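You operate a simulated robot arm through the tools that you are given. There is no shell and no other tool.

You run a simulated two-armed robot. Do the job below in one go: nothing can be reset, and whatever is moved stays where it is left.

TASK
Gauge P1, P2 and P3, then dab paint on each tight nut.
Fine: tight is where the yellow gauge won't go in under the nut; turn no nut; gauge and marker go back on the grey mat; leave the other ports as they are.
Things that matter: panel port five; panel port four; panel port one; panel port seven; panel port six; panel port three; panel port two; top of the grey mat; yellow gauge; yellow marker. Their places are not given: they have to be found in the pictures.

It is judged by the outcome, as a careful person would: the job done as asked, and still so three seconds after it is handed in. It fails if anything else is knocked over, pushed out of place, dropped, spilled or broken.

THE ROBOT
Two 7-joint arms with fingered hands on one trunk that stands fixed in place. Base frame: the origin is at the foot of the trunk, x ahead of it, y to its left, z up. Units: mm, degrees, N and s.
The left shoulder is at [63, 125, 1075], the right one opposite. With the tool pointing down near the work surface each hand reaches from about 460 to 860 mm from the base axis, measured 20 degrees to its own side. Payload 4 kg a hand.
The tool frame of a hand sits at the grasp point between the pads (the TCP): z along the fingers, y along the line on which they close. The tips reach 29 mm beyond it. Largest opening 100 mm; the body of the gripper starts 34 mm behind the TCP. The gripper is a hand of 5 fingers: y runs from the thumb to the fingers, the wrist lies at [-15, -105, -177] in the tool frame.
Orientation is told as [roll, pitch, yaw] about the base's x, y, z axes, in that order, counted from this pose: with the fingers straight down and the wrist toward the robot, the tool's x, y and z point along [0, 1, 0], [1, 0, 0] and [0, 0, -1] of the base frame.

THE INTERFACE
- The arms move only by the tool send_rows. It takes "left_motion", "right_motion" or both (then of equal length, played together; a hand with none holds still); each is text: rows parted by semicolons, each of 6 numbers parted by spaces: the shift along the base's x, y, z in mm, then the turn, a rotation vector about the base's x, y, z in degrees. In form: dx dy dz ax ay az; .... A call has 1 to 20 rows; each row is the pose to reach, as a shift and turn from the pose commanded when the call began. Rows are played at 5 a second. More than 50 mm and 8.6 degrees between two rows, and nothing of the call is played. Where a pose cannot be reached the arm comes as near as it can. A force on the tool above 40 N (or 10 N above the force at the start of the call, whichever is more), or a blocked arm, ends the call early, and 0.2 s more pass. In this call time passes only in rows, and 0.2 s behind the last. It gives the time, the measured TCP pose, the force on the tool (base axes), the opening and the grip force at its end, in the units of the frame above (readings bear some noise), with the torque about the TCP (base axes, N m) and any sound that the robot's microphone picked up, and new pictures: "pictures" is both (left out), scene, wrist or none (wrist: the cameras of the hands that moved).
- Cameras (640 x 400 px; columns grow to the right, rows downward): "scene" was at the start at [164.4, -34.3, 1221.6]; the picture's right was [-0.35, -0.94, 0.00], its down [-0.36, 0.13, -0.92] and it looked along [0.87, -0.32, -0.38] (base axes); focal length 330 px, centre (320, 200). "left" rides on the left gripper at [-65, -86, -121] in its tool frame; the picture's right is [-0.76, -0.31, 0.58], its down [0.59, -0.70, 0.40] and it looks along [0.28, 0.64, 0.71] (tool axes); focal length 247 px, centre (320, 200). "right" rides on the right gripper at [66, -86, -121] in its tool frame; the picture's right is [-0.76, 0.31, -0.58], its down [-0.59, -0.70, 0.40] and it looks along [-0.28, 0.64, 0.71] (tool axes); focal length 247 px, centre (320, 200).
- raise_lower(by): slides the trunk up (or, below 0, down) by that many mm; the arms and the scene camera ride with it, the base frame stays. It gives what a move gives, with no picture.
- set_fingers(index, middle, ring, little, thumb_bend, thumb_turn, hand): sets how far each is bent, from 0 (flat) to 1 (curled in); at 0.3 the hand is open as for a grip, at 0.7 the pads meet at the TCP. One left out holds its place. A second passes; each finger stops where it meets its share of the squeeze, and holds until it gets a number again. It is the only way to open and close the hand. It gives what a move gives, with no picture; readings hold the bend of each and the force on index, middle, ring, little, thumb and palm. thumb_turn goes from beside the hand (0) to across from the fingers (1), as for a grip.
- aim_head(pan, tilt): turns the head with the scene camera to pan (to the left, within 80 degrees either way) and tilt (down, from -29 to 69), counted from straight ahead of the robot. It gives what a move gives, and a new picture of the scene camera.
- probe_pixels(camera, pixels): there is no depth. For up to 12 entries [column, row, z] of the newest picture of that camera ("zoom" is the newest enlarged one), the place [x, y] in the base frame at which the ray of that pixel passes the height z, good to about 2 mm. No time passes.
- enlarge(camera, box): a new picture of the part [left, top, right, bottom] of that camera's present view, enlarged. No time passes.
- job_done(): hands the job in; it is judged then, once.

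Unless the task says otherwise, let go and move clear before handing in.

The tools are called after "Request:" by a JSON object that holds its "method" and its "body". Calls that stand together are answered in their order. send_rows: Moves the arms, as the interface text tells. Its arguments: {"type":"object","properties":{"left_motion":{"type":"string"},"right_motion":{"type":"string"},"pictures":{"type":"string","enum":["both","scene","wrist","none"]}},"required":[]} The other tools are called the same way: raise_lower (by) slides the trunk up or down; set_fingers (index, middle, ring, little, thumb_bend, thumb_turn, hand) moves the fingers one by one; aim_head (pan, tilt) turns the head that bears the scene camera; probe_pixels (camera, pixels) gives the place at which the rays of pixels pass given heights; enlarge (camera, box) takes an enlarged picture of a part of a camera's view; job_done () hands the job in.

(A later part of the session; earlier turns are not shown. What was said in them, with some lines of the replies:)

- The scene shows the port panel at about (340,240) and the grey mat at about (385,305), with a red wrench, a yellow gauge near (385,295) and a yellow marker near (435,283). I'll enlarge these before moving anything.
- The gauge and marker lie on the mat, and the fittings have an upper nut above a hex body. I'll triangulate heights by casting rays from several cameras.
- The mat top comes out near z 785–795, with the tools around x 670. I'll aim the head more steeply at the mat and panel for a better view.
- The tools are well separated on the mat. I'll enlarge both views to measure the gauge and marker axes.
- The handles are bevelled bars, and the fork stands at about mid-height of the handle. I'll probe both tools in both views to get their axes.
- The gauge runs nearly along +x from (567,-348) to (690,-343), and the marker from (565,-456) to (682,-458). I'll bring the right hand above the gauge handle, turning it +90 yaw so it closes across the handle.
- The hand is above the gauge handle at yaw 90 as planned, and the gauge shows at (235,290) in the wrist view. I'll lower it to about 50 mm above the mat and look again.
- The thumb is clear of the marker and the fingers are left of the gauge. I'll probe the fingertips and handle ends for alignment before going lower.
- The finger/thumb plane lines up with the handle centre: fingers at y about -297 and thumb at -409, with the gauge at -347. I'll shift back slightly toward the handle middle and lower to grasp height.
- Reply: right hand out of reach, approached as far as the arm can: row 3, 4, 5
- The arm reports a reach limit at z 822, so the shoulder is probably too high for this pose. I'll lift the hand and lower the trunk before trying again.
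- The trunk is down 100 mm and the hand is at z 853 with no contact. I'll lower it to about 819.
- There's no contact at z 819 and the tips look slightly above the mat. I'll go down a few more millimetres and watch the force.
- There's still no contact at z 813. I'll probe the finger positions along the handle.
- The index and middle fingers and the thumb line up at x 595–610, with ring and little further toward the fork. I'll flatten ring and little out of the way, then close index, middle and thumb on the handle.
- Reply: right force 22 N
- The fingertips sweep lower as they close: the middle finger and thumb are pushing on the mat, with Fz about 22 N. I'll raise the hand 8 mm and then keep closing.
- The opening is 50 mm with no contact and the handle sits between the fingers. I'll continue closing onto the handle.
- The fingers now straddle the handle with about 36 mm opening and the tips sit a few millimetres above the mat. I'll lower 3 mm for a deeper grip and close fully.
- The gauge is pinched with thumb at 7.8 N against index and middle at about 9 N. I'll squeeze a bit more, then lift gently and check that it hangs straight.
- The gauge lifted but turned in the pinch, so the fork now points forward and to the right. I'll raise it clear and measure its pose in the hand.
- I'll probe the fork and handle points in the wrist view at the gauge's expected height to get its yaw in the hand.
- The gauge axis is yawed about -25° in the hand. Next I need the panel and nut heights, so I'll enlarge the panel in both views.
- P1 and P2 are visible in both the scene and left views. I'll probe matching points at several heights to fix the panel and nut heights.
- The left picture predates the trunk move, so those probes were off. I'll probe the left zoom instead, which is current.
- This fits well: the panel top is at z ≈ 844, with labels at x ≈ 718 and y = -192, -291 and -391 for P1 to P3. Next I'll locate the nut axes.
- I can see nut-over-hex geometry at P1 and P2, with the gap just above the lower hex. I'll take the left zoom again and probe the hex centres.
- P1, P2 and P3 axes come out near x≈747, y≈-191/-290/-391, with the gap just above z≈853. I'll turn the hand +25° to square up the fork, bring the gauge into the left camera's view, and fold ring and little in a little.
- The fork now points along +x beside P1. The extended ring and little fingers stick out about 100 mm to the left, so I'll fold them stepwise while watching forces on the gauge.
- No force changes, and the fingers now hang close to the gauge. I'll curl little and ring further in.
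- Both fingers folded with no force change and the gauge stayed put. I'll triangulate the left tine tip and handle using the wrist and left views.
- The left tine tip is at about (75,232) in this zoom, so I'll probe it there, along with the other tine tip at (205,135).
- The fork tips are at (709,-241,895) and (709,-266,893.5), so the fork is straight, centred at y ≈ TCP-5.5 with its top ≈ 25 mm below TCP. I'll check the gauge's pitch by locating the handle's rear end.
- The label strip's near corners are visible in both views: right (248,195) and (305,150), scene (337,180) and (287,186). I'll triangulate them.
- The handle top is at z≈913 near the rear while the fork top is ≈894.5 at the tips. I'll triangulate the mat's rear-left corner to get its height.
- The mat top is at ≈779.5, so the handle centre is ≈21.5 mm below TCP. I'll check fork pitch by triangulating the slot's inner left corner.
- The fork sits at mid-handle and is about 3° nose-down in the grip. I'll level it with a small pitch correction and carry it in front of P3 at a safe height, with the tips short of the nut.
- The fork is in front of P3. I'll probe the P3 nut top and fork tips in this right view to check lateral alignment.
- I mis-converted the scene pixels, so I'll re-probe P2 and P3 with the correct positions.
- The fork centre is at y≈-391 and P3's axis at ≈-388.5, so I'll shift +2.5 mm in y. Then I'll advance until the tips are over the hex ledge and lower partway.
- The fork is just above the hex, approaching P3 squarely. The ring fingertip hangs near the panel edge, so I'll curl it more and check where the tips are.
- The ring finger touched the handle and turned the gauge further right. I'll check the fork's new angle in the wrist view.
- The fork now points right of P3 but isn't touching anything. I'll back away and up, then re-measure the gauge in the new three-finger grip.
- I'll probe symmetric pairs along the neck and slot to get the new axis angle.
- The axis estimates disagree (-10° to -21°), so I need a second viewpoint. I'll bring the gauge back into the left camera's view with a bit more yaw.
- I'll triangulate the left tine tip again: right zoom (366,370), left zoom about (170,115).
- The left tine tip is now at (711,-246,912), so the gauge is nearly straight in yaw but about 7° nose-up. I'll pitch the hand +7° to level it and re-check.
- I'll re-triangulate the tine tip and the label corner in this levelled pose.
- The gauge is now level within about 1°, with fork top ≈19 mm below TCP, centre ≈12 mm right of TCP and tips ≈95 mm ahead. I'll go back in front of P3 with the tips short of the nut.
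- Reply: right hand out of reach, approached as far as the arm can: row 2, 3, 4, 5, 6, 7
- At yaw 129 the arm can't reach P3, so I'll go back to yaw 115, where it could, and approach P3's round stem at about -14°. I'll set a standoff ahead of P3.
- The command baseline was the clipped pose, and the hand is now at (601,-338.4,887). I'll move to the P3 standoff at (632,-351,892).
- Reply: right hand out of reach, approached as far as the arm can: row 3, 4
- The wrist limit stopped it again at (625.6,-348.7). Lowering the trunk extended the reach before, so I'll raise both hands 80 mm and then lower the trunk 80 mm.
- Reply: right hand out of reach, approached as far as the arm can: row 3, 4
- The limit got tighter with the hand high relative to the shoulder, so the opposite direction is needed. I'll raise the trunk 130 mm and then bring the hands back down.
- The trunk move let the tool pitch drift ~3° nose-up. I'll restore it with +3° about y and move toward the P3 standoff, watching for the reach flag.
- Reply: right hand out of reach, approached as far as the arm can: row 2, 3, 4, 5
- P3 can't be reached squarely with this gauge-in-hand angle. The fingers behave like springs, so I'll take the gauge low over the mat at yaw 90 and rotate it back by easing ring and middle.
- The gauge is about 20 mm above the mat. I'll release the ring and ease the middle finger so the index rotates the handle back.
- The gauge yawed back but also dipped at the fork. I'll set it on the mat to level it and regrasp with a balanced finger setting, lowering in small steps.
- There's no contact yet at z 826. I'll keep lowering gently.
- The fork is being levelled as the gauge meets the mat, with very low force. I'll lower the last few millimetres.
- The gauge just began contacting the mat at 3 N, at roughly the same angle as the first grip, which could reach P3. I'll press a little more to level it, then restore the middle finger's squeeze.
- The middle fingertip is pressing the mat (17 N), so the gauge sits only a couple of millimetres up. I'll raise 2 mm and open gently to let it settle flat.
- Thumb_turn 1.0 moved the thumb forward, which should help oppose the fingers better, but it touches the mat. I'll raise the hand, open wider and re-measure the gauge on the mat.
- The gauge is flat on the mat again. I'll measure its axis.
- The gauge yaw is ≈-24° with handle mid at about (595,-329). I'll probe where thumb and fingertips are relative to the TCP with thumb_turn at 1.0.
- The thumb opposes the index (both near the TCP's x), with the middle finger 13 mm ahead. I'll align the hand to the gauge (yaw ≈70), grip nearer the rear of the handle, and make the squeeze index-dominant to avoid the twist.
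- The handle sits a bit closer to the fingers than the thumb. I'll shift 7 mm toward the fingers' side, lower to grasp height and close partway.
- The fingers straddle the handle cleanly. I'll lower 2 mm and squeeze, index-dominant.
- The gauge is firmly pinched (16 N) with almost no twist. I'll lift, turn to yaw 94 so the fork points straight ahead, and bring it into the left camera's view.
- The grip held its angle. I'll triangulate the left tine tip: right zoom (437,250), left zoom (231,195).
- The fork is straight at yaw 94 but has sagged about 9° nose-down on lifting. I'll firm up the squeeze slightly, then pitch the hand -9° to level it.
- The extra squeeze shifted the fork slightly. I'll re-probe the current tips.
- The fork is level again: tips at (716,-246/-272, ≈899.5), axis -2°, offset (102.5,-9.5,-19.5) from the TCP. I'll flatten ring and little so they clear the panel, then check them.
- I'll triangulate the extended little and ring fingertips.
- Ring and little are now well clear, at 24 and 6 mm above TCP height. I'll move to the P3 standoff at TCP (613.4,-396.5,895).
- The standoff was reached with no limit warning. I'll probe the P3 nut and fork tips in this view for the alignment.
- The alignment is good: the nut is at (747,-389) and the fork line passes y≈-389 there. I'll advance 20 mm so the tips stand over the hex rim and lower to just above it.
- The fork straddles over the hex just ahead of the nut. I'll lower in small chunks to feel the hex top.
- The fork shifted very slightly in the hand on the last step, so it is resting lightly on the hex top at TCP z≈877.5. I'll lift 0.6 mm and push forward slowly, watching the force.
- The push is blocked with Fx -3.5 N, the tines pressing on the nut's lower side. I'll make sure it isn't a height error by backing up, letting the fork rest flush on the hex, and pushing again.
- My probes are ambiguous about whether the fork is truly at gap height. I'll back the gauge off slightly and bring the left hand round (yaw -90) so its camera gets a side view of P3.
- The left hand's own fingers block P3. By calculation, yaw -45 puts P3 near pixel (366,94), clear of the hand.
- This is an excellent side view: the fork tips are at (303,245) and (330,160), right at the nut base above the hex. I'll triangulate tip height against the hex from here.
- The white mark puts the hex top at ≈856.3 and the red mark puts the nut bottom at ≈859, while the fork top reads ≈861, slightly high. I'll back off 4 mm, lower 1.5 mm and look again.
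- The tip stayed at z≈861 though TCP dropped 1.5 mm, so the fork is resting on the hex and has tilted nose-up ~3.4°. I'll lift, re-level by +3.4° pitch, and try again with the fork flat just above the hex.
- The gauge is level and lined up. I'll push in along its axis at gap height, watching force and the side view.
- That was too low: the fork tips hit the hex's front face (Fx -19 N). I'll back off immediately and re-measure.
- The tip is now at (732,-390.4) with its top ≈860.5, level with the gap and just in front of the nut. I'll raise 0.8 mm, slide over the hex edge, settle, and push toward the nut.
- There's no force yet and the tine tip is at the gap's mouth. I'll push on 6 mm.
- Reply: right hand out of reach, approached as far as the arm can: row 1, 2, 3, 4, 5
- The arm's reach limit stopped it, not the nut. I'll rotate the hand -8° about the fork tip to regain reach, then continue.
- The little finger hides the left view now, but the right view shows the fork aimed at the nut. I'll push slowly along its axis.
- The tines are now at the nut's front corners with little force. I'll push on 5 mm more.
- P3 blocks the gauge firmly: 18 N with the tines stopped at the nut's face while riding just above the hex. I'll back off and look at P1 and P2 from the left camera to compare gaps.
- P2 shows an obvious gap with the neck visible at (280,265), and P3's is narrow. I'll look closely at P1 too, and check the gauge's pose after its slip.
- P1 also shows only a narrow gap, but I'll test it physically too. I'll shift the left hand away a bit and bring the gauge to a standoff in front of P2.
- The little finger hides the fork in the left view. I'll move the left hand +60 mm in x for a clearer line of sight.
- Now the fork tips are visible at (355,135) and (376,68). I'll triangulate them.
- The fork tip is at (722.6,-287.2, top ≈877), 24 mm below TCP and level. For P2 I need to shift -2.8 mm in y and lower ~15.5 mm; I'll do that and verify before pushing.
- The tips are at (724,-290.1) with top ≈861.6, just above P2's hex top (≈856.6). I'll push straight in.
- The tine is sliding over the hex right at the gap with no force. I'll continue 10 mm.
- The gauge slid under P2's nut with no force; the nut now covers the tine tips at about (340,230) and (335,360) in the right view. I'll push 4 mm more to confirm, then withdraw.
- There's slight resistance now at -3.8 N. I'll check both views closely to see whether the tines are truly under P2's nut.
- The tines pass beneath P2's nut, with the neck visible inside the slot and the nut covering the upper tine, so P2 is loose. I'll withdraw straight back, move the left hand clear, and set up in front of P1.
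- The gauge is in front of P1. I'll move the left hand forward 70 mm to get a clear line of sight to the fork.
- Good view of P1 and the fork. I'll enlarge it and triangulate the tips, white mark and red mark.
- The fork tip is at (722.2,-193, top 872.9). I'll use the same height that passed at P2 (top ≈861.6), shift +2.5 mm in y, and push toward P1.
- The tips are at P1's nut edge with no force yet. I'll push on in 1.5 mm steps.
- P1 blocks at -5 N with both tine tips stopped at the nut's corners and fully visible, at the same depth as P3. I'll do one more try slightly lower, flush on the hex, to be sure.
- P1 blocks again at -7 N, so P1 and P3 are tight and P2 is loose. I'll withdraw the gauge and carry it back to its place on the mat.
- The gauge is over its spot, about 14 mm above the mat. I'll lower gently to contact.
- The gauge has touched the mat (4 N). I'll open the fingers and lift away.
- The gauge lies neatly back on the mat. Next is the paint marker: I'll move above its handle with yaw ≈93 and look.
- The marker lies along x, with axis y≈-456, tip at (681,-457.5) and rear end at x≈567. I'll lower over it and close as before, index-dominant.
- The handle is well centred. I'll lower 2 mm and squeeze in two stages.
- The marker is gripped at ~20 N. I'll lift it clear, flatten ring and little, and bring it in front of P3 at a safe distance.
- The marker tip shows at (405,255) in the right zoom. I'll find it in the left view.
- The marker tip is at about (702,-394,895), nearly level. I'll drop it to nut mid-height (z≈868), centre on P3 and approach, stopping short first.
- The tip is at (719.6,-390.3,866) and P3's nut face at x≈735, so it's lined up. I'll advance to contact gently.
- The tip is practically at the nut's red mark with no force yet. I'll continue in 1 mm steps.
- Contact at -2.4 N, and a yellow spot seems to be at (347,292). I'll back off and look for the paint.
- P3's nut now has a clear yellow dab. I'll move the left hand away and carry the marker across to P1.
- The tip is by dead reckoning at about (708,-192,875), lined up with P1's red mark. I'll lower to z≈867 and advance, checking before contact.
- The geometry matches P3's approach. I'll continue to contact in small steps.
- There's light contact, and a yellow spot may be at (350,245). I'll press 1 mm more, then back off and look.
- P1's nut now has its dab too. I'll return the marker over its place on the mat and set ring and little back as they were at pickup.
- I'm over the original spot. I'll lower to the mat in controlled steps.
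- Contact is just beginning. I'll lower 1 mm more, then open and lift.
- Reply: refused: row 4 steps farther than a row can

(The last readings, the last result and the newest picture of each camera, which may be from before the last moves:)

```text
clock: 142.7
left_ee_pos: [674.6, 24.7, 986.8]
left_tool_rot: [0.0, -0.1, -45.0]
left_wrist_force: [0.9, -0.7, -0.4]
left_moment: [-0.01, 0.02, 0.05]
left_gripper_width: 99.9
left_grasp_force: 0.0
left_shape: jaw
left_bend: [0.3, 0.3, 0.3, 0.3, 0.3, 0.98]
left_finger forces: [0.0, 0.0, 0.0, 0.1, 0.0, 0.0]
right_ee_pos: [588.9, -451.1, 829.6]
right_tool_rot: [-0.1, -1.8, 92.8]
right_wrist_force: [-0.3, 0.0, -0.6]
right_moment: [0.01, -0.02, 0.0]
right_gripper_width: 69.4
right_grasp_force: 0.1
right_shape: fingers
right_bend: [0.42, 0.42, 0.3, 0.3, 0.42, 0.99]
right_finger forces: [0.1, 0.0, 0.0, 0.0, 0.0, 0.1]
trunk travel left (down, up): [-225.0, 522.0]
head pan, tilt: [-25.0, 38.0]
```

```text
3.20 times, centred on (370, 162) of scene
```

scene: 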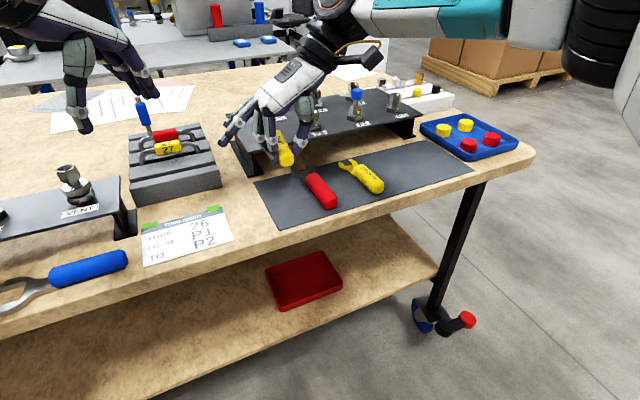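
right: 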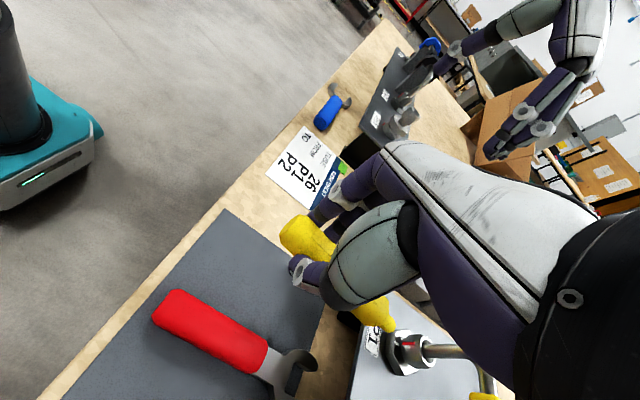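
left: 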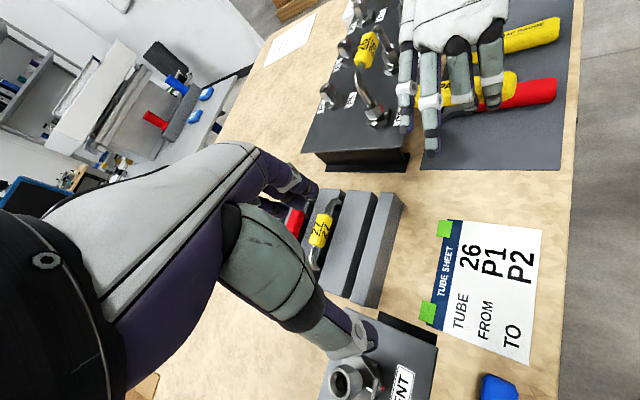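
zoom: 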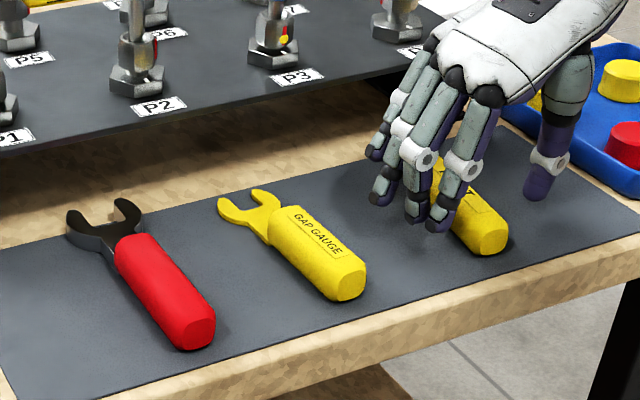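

The marker is back on the mat and released. One retreat row was too long and was refused, so I'll retreat with smaller steps.

Request:
{"method": "send_rows", "body": {"right_motion": "0 0 30 0 0 0; 0 0 65 0 0 0; -5 0 100 0 0 0; -15 -5 130 0 0 0; -30 -10 160 0 0 0; -45 -15 185 0 0 0; -45 -15 185 0 0 0"}}

Request:
{"method": "enlarge", "body": {"camera": "scene", "box": [220, 70, 470, 230]}}

Request:
{"method": "enlarge", "body": {"camera": "scene", "box": [245, 75, 385, 165]}}

Request:
{"method": "enlarge", "body": {"camera": "scene", "box": [320, 130, 460, 220]}}

```text
clock: 144.3
left_ee_pos: [675.8, 25.7, 988.4]
left_tool_rot: [0.0, 0.0, -45.0]
left_wrist_force: [0.0, 0.0, -0.2]
left_moment: [0.02, -0.01, -0.01]
left_gripper_width: 99.8
left_grasp_force: 0.0
left_shape: jaw
left_bend: [0.3, 0.3, 0.3, 0.3, 0.3, 0.98]
left_finger forces: [0.0, 0.0, 0.0, 0.0, 0.1, 0.0]
right_ee_pos: [544.8, -466.7, 1013.3]
right_tool_rot: [-0.1, -1.9, 92.9]
right_wrist_force: [-0.1, -0.8, -0.3]
right_moment: [-0.01, 0.02, -0.04]
right_gripper_width: 69.4
right_grasp_force: 0.0
right_shape: fingers
right_bend: [0.42, 0.42, 0.3, 0.3, 0.42, 0.99]
right_finger forces: [0.0, 0.0, 0.0, 0.0, 0.0, 0.1]
trunk travel left (down, up): [-225.0, 522.0]
head pan, tilt: [-25.0, 38.0]
```

scene: 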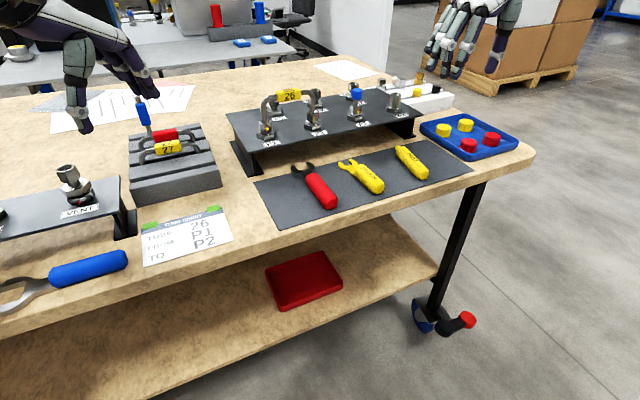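
right: 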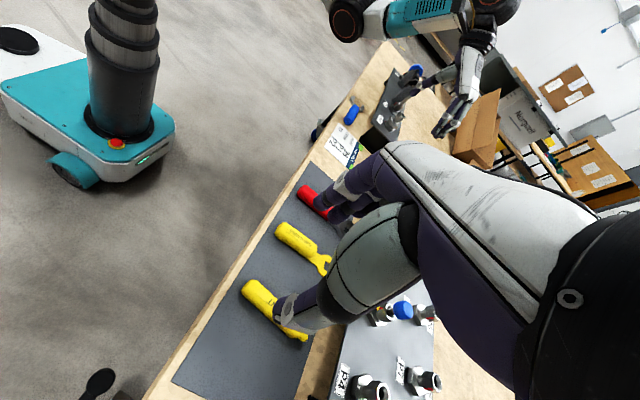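

```text
2.50 times, centred on (345, 150) of scene
```

zoom: 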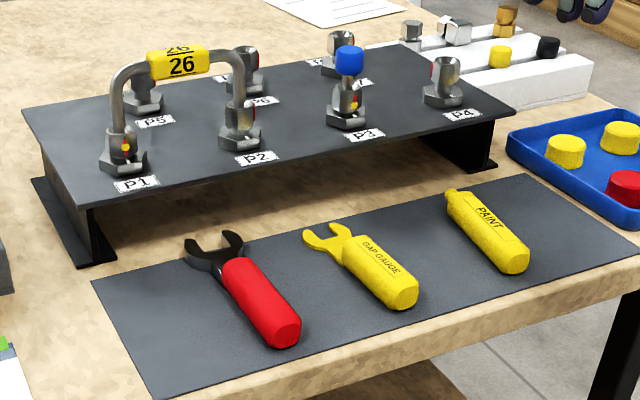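

```text
4.44 times, centred on (315, 120) of scene
```

zoom: 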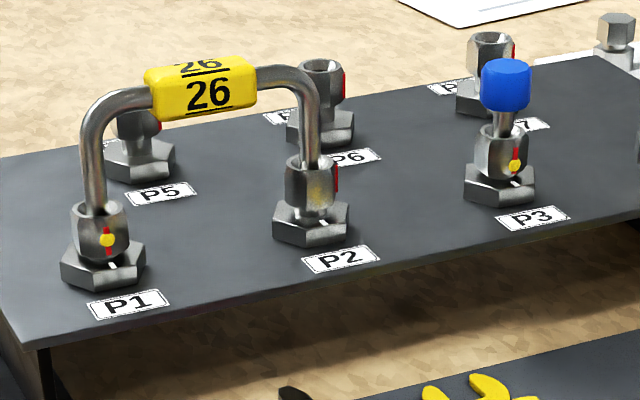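

```text
4.44 times, centred on (390, 175) of scene
```

zoom: 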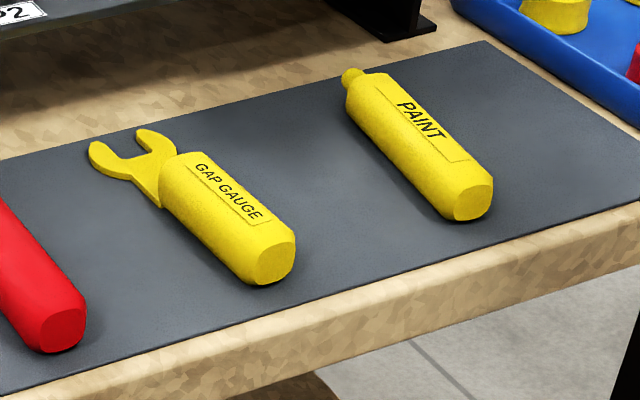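

P1 and P3 carry yellow dabs, P2 is unpainted, its yellowish tint being the tube label's reflection seen from the start. The gauge and marker lie on the grey mat, nothing else moved, and both hands are clear, so I'm handing in.

Request:
{"method": "job_done", "body": {}}

```text
The job is handed in.
```

I gauged P1, P2 and P3, painted the two tight nuts, and handed the job in. The result of the judging has not come back to me.

| Port | Gauge test | Result | Paint |
|---|---|---|---|
| P1 | Blocked on two tries, with about 5 and 7 N of push-back | Tight | Yellow dab on the nut |
| P2 | Slid in under the nut, only light contact at the end | Loose | None |
| P3 | Blocked with about 18 N of push-back | Tight | Yellow dab on the nut |

- **Tools:** The gauge and the marker are back on the grey mat, close to where they lay at the start.
- **Nuts and other ports:** I turned no nut and did not touch P4 to P7. The last pictures show nothing else moved.
- **P3 test:** On one try the gauge was too low and hit the front of P3's lower hex with about 19 N. The last pictures show no damage or shift there.
- **Regrip:** The gauge twisted in the hand early on, so I set it down on the mat once and picked it up again before testing.
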